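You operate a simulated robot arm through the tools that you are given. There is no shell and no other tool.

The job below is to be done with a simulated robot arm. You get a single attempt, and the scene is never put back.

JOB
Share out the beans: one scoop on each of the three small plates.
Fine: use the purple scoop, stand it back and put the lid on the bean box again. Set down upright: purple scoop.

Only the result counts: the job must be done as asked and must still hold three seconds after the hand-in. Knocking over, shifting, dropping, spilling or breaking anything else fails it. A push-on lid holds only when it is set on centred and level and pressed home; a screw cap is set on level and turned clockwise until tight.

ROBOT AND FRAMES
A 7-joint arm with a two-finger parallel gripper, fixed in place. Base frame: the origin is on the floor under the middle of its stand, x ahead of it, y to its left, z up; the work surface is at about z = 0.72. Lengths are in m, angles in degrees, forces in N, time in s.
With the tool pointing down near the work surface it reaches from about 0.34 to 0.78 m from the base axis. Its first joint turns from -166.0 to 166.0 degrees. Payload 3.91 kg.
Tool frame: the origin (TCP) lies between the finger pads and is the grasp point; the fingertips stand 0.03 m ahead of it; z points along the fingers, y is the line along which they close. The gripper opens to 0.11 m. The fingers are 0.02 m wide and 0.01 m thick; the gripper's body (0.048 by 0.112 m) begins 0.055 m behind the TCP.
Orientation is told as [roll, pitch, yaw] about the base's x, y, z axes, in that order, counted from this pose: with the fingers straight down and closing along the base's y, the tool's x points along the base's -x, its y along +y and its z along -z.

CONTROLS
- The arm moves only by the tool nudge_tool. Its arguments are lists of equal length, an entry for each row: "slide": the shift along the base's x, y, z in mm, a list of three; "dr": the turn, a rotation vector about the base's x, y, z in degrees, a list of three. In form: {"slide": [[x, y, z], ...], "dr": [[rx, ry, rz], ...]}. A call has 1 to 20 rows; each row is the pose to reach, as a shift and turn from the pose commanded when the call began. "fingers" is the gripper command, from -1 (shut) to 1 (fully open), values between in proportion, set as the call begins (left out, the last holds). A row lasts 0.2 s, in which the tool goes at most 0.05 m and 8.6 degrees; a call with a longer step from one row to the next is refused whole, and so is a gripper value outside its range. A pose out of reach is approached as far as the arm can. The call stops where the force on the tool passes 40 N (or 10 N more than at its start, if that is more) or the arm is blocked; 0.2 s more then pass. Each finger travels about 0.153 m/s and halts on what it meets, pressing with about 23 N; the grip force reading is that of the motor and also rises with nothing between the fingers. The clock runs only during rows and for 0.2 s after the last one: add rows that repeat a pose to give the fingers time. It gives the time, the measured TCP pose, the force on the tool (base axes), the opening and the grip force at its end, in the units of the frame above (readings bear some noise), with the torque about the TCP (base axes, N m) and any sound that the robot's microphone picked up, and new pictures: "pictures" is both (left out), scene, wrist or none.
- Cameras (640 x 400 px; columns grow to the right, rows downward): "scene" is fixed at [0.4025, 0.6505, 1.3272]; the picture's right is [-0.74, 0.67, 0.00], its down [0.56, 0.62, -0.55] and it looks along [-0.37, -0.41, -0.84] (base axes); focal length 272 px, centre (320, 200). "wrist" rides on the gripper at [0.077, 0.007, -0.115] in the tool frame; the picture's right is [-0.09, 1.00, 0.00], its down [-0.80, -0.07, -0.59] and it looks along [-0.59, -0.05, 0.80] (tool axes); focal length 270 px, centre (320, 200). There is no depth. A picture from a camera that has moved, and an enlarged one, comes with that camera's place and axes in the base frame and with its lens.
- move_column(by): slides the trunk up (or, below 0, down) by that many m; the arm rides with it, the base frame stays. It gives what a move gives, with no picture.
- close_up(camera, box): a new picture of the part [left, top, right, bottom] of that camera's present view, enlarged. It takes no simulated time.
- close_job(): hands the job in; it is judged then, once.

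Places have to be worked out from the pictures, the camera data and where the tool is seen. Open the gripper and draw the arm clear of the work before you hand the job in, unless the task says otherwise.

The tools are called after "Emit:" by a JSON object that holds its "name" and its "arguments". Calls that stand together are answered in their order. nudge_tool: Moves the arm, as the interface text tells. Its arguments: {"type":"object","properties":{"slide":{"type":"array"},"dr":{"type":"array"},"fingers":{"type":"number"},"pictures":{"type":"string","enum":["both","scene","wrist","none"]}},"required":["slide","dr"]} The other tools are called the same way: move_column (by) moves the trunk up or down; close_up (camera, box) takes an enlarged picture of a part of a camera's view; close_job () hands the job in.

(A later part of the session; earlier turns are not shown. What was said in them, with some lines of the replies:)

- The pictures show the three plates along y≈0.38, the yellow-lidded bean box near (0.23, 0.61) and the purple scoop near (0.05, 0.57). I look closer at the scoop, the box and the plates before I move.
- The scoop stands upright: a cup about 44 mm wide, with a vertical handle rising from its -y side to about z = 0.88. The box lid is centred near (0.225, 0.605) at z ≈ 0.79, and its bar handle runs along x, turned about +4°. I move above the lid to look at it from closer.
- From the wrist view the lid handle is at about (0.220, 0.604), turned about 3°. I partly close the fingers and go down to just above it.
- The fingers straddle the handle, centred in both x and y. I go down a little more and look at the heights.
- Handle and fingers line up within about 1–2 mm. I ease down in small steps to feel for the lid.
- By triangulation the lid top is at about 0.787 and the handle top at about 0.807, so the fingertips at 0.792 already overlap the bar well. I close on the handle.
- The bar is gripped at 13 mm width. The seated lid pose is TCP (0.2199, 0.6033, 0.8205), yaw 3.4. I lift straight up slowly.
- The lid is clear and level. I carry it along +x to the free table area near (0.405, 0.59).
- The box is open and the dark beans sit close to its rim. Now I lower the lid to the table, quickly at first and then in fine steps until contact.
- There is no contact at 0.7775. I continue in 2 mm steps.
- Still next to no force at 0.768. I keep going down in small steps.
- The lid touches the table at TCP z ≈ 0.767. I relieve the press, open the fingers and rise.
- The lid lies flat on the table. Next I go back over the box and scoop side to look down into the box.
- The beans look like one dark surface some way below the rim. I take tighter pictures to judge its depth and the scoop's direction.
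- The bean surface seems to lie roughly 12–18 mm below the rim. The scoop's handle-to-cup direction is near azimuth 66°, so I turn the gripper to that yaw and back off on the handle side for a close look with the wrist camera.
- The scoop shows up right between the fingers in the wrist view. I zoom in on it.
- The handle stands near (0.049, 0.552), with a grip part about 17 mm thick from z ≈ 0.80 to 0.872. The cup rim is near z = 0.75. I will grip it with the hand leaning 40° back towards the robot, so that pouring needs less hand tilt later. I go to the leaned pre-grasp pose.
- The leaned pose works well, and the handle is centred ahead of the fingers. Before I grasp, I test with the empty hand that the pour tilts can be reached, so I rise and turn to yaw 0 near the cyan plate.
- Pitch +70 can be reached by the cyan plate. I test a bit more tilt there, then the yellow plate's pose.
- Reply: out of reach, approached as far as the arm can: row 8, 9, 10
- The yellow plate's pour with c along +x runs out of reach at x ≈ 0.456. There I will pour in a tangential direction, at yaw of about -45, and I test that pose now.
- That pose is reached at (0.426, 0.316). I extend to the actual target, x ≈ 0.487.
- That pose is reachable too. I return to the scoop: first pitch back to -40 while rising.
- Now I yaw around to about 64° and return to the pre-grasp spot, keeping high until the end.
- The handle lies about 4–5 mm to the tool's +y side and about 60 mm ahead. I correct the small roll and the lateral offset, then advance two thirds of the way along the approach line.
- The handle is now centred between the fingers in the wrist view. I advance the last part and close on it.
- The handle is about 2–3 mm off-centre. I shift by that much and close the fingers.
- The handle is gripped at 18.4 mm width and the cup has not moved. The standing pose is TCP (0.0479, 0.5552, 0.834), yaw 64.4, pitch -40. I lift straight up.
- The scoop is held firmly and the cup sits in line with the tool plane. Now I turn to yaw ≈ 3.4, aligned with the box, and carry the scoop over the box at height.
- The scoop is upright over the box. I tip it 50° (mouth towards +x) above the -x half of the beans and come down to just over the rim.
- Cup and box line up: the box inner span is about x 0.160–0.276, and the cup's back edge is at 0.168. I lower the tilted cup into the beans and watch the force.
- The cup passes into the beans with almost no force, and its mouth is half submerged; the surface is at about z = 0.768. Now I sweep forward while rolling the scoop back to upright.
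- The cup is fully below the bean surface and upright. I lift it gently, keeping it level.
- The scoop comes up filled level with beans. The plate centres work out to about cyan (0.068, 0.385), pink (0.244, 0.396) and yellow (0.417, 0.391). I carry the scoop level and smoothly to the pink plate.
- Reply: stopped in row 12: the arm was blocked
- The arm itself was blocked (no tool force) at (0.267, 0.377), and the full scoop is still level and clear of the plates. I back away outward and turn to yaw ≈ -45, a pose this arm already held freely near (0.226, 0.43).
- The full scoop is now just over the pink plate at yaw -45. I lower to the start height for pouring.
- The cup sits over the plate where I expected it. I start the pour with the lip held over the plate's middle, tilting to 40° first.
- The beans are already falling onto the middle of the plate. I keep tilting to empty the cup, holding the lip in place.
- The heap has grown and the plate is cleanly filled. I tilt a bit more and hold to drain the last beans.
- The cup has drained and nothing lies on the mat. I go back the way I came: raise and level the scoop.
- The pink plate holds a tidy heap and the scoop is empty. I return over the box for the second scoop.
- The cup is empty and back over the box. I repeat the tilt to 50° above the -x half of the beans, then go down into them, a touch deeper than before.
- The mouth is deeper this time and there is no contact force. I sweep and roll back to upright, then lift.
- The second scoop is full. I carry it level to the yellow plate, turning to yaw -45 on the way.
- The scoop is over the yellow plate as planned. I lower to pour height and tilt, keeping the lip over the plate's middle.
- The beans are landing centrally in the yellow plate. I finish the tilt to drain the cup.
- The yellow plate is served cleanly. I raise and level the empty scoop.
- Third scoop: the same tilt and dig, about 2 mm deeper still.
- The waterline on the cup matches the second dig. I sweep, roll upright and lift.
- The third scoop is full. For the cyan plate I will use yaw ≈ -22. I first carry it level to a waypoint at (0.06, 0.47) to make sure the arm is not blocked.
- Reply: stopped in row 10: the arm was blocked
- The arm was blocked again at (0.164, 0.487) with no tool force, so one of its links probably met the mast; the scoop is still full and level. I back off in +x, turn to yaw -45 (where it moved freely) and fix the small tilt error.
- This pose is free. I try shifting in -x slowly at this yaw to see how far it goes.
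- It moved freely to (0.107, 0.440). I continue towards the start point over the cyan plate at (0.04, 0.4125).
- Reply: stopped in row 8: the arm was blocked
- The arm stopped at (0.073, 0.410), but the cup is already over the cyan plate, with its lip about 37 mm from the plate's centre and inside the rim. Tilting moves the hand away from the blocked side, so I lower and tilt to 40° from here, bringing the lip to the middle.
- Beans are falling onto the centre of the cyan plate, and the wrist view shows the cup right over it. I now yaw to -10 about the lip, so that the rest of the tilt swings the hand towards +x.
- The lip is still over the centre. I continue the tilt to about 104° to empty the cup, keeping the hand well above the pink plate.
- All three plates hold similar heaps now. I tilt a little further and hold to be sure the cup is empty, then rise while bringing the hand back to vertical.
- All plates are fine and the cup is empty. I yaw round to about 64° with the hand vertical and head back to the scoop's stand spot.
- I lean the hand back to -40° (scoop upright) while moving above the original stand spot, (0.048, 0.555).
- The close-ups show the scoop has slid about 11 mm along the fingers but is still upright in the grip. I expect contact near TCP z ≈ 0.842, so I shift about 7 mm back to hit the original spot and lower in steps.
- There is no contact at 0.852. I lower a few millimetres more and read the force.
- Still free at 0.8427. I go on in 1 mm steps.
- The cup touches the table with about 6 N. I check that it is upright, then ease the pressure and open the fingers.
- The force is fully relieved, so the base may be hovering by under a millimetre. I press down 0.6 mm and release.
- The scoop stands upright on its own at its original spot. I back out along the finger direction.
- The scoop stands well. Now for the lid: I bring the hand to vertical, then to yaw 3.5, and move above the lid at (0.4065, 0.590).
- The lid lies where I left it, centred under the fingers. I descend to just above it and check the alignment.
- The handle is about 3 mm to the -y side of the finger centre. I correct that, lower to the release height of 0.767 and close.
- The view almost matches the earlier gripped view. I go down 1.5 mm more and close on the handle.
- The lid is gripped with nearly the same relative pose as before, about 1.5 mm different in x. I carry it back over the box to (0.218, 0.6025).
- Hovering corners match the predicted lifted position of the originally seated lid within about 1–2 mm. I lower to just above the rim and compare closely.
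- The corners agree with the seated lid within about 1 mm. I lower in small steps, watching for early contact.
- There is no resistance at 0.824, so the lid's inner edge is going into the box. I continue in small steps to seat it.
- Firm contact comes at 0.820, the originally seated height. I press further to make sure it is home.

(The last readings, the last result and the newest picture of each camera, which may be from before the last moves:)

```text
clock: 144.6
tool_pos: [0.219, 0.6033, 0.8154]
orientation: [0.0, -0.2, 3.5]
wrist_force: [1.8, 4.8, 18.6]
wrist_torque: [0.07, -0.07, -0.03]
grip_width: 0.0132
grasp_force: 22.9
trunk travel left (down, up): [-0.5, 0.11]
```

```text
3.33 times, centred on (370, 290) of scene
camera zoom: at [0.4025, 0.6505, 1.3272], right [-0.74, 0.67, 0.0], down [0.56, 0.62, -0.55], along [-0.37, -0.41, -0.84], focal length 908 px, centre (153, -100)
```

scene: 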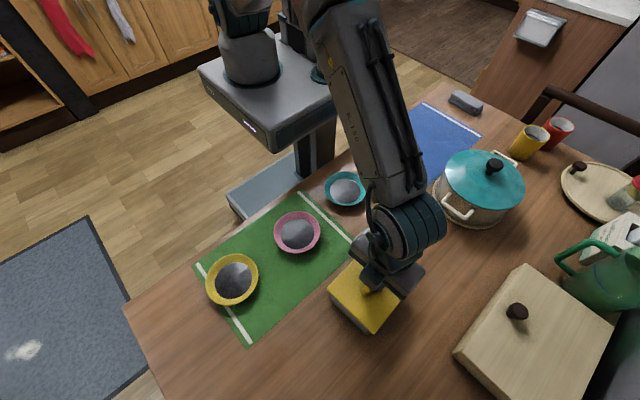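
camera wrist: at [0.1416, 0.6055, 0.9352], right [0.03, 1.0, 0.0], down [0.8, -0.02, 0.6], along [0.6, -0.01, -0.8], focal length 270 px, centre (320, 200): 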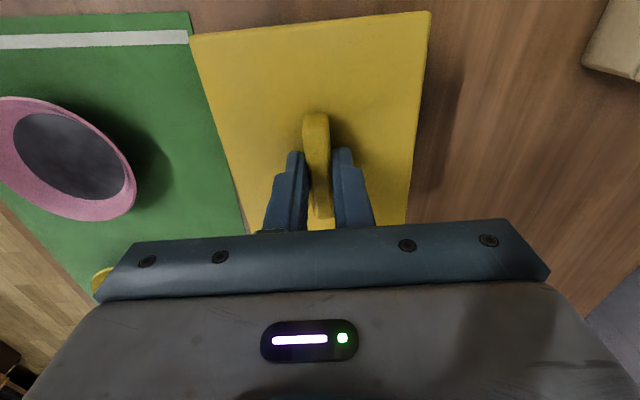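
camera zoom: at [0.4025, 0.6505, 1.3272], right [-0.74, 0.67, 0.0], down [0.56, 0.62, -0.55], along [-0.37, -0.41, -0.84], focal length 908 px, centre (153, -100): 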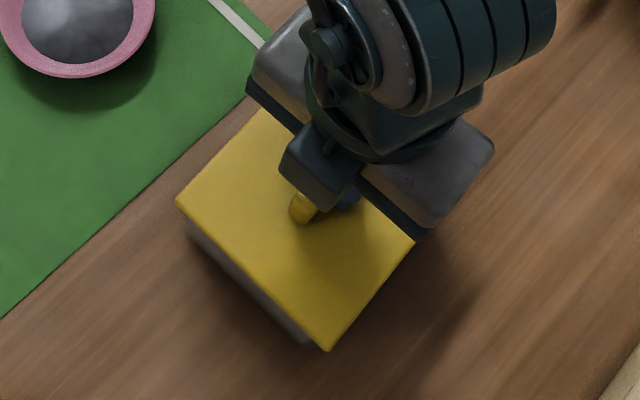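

The fingers have slid down the bar to the lid surface, since the force stayed at about 18 N. Pressing now acts directly on the lid, so I press more until the force builds up.

Emit:
{"name": "nudge_tool", "arguments": {"slide": [[0, 0, -1.5], [0, 0, -3], [0, 0, -4], [0, 0, -4]], "dr": [[0, 0, 0], [0, 0, 0], [0, 0, 0], [0, 0, 0]], "pictures": "wrist"}}

Emit:
{"name": "close_up", "arguments": {"camera": "wrist", "box": [180, 0, 440, 240]}}

```text
clock: 145.3
tool_pos: [0.2186, 0.6039, 0.8161]
orientation: [0.3, -0.1, 3.5]
wrist_force: [-3.5, -8.8, 15.8]
wrist_torque: [-0.57, 0.1, -0.02]
grip_width: 0.0131
grasp_force: 23.1
trunk travel left (down, up): [-0.5, 0.11]
stopped in row 3: the force on the tool passed its limit at 41 N (the readings are from after the stop); the commanded pose is now the measured one
camera wrist: at [0.1414, 0.6052, 0.9309], right [0.03, 1.0, 0.01], down [0.8, -0.02, 0.6], along [0.6, -0.01, -0.8], focal length 270 px, centre (320, 200)
```

wrist: 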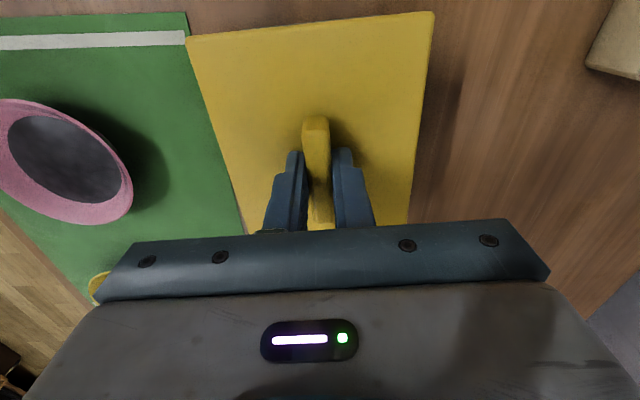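

```text
1.67 times, centred on (310, 120) of wrist
camera zoom: at [0.1414, 0.6052, 0.9309], right [0.03, 1.0, 0.01], down [0.8, -0.02, 0.6], along [0.6, -0.01, -0.8], focal length 450 px, centre (337, 333)
```

zoom: 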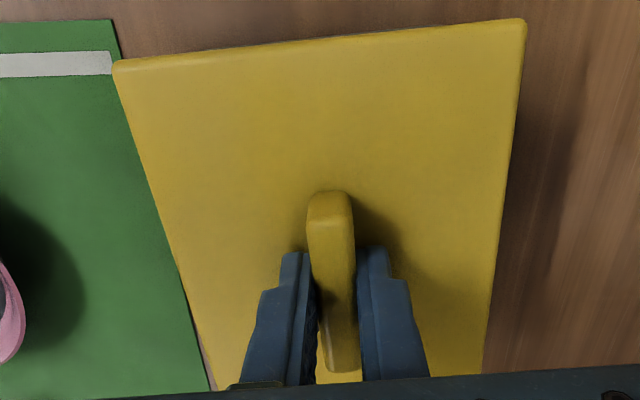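

The press reached 41 N on the lid. I relieve it, open the fingers and rise to inspect how the lid sits.

Emit:
{"name": "nudge_tool", "arguments": {"slide": [[0, 0, 1.5], [0, 0, 1.5]], "dr": [[0, 0, 0], [0, 0, 0]], "pictures": "none"}}

Emit:
{"name": "nudge_tool", "arguments": {"slide": [[0, 0, 0], [0, 0, 0], [0, 0, 0]], "dr": [[0, 0, 0], [0, 0, 0], [0, 0, 0]], "fingers": -0.1, "pictures": "none"}}

Emit:
{"name": "nudge_tool", "arguments": {"slide": [[0, 0, 10], [0, 0, 30], [0, 0, 60], [-20, 0, 100], [-60, 0, 130], [-100, 0, 150], [-100, 0, 150]], "dr": [[0, 0, 0], [0, 0, 0], [0, 0, 0], [0, 0, 0], [0, 0, 0], [0, 0, 0], [0, 0, 0]]}}

Emit:
{"name": "close_up", "arguments": {"camera": "scene", "box": [310, 230, 430, 350]}}

Emit:
{"name": "close_up", "arguments": {"camera": "wrist", "box": [240, 40, 440, 240]}}

```text
clock: 145.9
tool_pos: [0.219, 0.6041, 0.8146]
orientation: [0.1, -0.2, 3.5]
wrist_force: [-2.1, -7.0, 8.1]
wrist_torque: [-0.36, 0.1, -0.04]
grip_width: 0.013
grasp_force: 23.3
trunk travel left (down, up): [-0.5, 0.11]
```

```text
clock: 146.7
tool_pos: [0.2185, 0.6053, 0.8158]
orientation: [0.3, -0.1, 3.5]
wrist_force: [-0.4, 2.9, 6.1]
wrist_torque: [-0.1, 0.0, -0.01]
grip_width: 0.0483
grasp_force: 0.1
trunk travel left (down, up): [-0.5, 0.11]
```

```text
clock: 148.3
tool_pos: [0.1198, 0.6051, 0.9655]
orientation: [0.1, -0.3, 3.3]
wrist_force: [-1.7, -0.6, -0.5]
wrist_torque: [0.0, -0.02, -0.02]
grip_width: 0.0494
grasp_force: 0.1
trunk travel left (down, up): [-0.5, 0.11]
camera wrist: at [0.0426, 0.6079, 1.0812], right [0.03, 1.0, 0.0], down [0.8, -0.02, 0.6], along [0.6, -0.01, -0.8], focal length 270 px, centre (320, 200)
```

scene: 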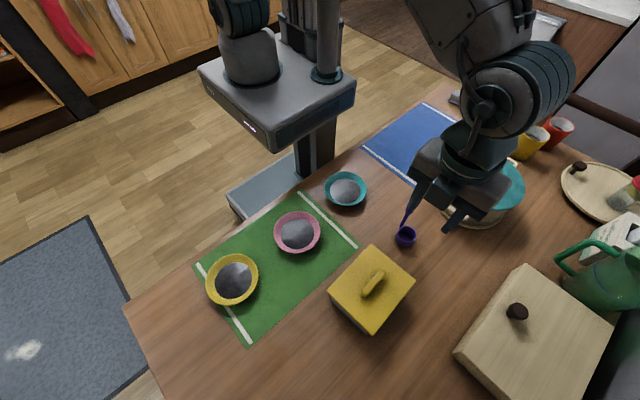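
wrist: 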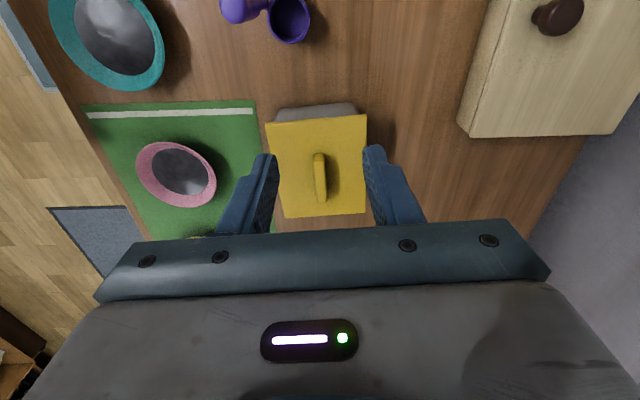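

```text
3.33 times, centred on (370, 290) of scene
camera zoom: at [0.4025, 0.6505, 1.3272], right [-0.74, 0.67, 0.0], down [0.56, 0.62, -0.55], along [-0.37, -0.41, -0.84], focal length 908 px, centre (153, -100)
```

zoom: 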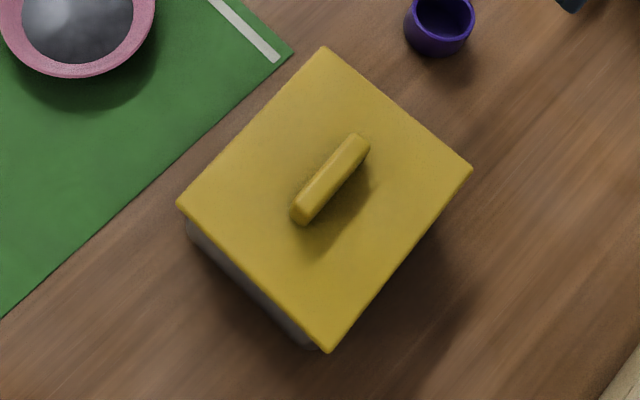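

```text
2.00 times, centred on (340, 140) of wrist
camera zoom: at [0.0426, 0.6079, 1.0812], right [0.03, 1.0, 0.0], down [0.8, -0.02, 0.6], along [0.6, -0.01, -0.8], focal length 541 px, centre (280, 320)
```

zoom: 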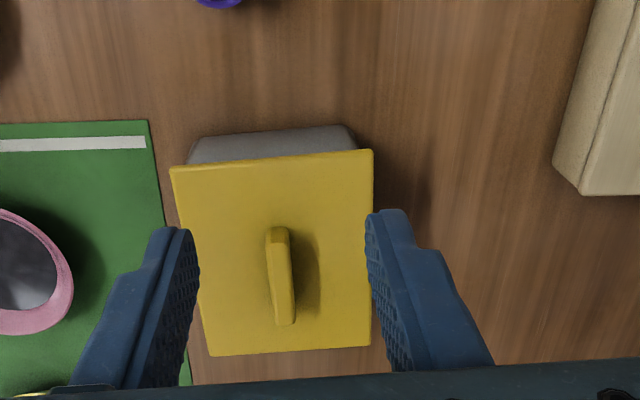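

The lid's corners and handle match the original picture within 1–2 px. To be sure it is fully home, I press once more on the centre of the handle with closed fingers.

Emit:
{"name": "nudge_tool", "arguments": {"slide": [[40, -1, 0], [80, -2, -10], [99.5, -2, -40], [99.5, -2, -80], [99.5, -2, -105], [99.5, -2, -115], [99.5, -2, -115]], "dr": [[0, 0, 0], [0, 0, 0], [0, 0, 0], [0, 0, 0], [0, 0, 0], [0, 0, 0], [0, 0, 0]], "fingers": -1, "pictures": "wrist"}}

```text
clock: 149.9
tool_pos: [0.2191, 0.6019, 0.8477]
orientation: [0.2, -0.3, 3.4]
wrist_force: [-0.1, -0.6, 0.2]
wrist_torque: [0.03, 0.03, -0.01]
grip_width: 0.0001
grasp_force: 23.5
trunk travel left (down, up): [-0.5, 0.11]
camera wrist: at [0.1421, 0.6041, 0.9628], right [0.03, 1.0, 0.0], down [0.8, -0.02, 0.6], along [0.6, -0.01, -0.8], focal length 270 px, centre (320, 200)
```

wrist: 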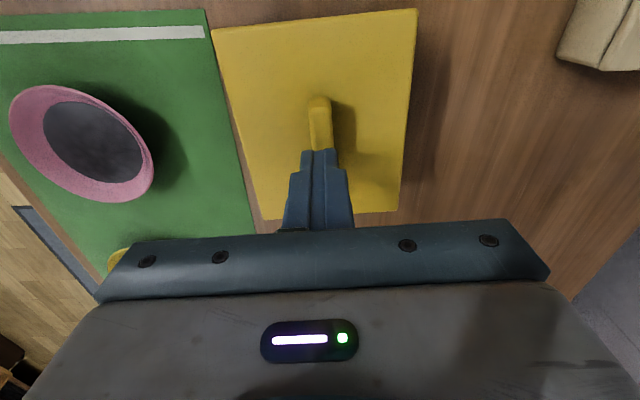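

The closed fingertips are centred over the handle. I press down slowly.

Emit:
{"name": "nudge_tool", "arguments": {"slide": [[0, 0, -4], [0, 0, -7], [0, 0, -9], [0, 0, -11], [0, 0, -12.5], [0, 0, -14], [0, 0, -15.5], [0, 0, -17]], "dr": [[0, 0, 0], [0, 0, 0], [0, 0, 0], [0, 0, 0], [0, 0, 0], [0, 0, 0], [0, 0, 0], [0, 0, 0]], "pictures": "wrist"}}

```text
clock: 151.7
tool_pos: [0.2189, 0.6054, 0.8399]
orientation: [0.9, -0.5, 3.5]
wrist_force: [-2.2, -6.1, 17.2]
wrist_torque: [-0.24, 0.17, 0.05]
grip_width: 0.0001
grasp_force: 22.8
trunk travel left (down, up): [-0.5, 0.11]
stopped in row 8: the force on the tool passed its limit at 42 N (the readings are from after the stop); the commanded pose is now the measured one
camera wrist: at [0.1418, 0.605, 0.9548], right [0.03, 1.0, 0.02], down [0.8, -0.03, 0.6], along [0.6, 0.0, -0.8], focal length 270 px, centre (320, 200)
```

wrist: 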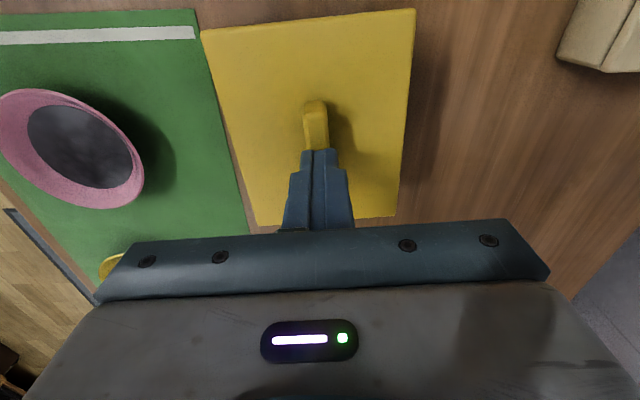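

That press reached 42 N with no further movement, so the lid is home. I rise straight up, open the gripper and draw the arm clear.

Emit:
{"name": "nudge_tool", "arguments": {"slide": [[0, 0, 5], [0, 0, 30], [0, 0, 70], [0, 0, 110], [0, 0, 150], [0, 0, 150]], "dr": [[0, 0, 0], [-0.5, 0.3, 0], [-0.9, 0.5, 0], [-0.9, 0.5, 0], [-0.9, 0.5, 0], [-0.9, 0.5, 0]], "pictures": "none"}}

Emit:
{"name": "nudge_tool", "arguments": {"slide": [[-10, -30, 15], [-20, -60, 30], [-30, -90, 45], [-40, -115, 55], [-50, -135, 60], [-60, -145, 60], [-60, -145, 60]], "dr": [[0, 0, 0], [0, 0, 0], [0, 0, 0], [0, 0, 0], [0, 0, 0], [0, 0, 0], [0, 0, 0]], "fingers": 1}}

Emit:
{"name": "close_up", "arguments": {"camera": "scene", "box": [310, 230, 430, 350]}}

Emit:
{"name": "close_up", "arguments": {"camera": "scene", "box": [180, 150, 430, 320]}}

```text
clock: 153.1
tool_pos: [0.222, 0.6047, 0.9856]
orientation: [-0.2, 0.1, 3.6]
wrist_force: [0.1, 0.5, 0.2]
wrist_torque: [0.0, -0.01, 0.02]
grip_width: 0.0
grasp_force: 22.7
trunk travel left (down, up): [-0.5, 0.11]
```

```text
clock: 154.7
tool_pos: [0.1582, 0.4579, 1.0489]
orientation: [-0.3, 0.2, 3.5]
wrist_force: [-0.8, -0.5, -0.6]
wrist_torque: [-0.02, -0.01, 0.03]
grip_width: 0.1099
grasp_force: 0.2
trunk travel left (down, up): [-0.5, 0.11]
camera wrist: at [0.0825, 0.461, 1.1634], right [0.03, 1.0, 0.0], down [0.81, -0.02, 0.59], along [0.59, -0.02, -0.81], focal length 270 px, centre (320, 200)
```

scene: 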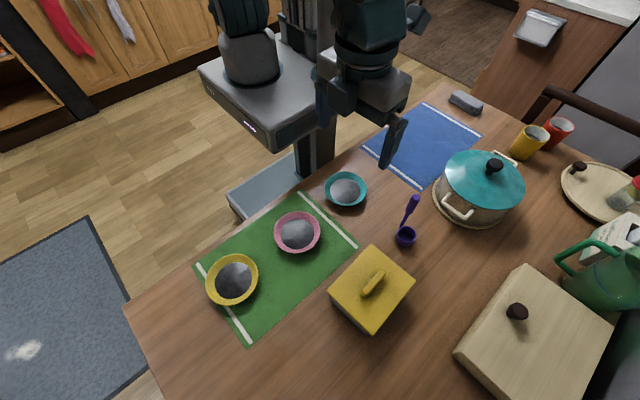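
wrist: 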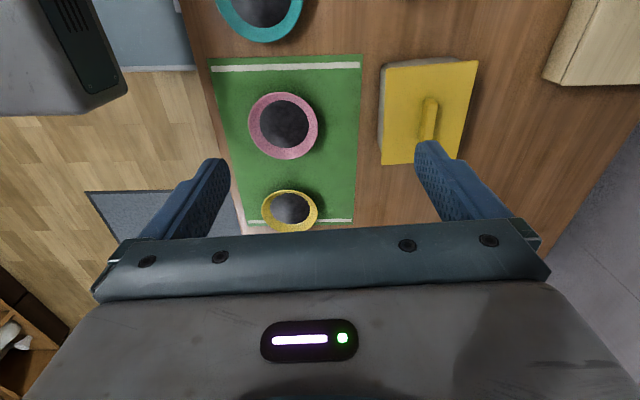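

```text
3.33 times, centred on (370, 290) of scene
camera zoom: at [0.4025, 0.6505, 1.3272], right [-0.74, 0.67, 0.0], down [0.56, 0.62, -0.55], along [-0.37, -0.41, -0.84], focal length 908 px, centre (153, -100)
```

zoom: 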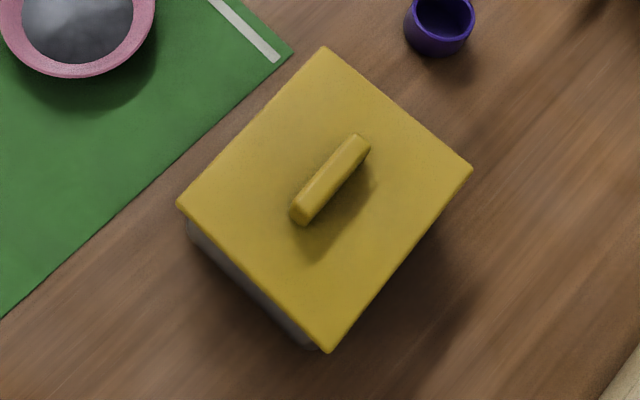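

```text
2.35 times, centred on (305, 235) of scene
camera zoom: at [0.4025, 0.6505, 1.3272], right [-0.74, 0.67, 0.0], down [0.56, 0.62, -0.55], along [-0.37, -0.41, -0.84], focal length 641 px, centre (355, 118)
```

zoom: 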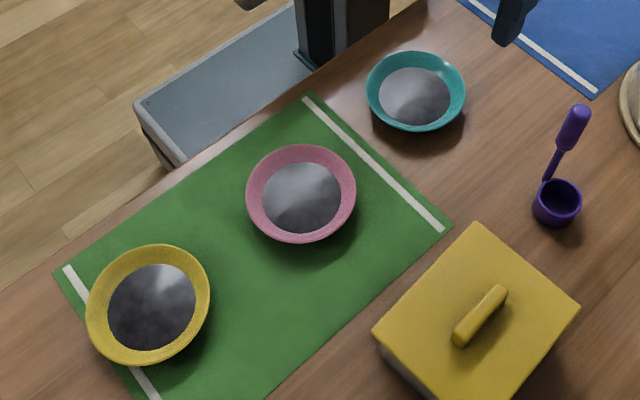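

All three plates hold a scoop of beans, and the purple scoop stands upright in its place. The lid sits on the box as at the start, no spills are visible, and the arm is clear with the gripper open. I hand the job in.

Emit:
{"name": "close_job", "arguments": {}}

```text
The job is handed in.
```

I put one scoop of beans on each of the three small plates, and I've handed the job in. The last pictures showed no spilled beans and nothing else moved.

- **Plates:** the pink, yellow and cyan plates each hold one scoop, and the three heaps look about the same size.
- **Purple scoop:** it stands upright, back where it started.
- **Bean box:** the lid is back on. Its corners match the first picture to within about 1 mm, and I pressed it down twice with about 40 N.
- **Arm:** the gripper is open and the arm is clear of the table.

On the way to the pink and cyan plates the arm was blocked three times. I think one of its links met the robot's own mast. The full scoop stayed level each time, and I reached both plates by another route.
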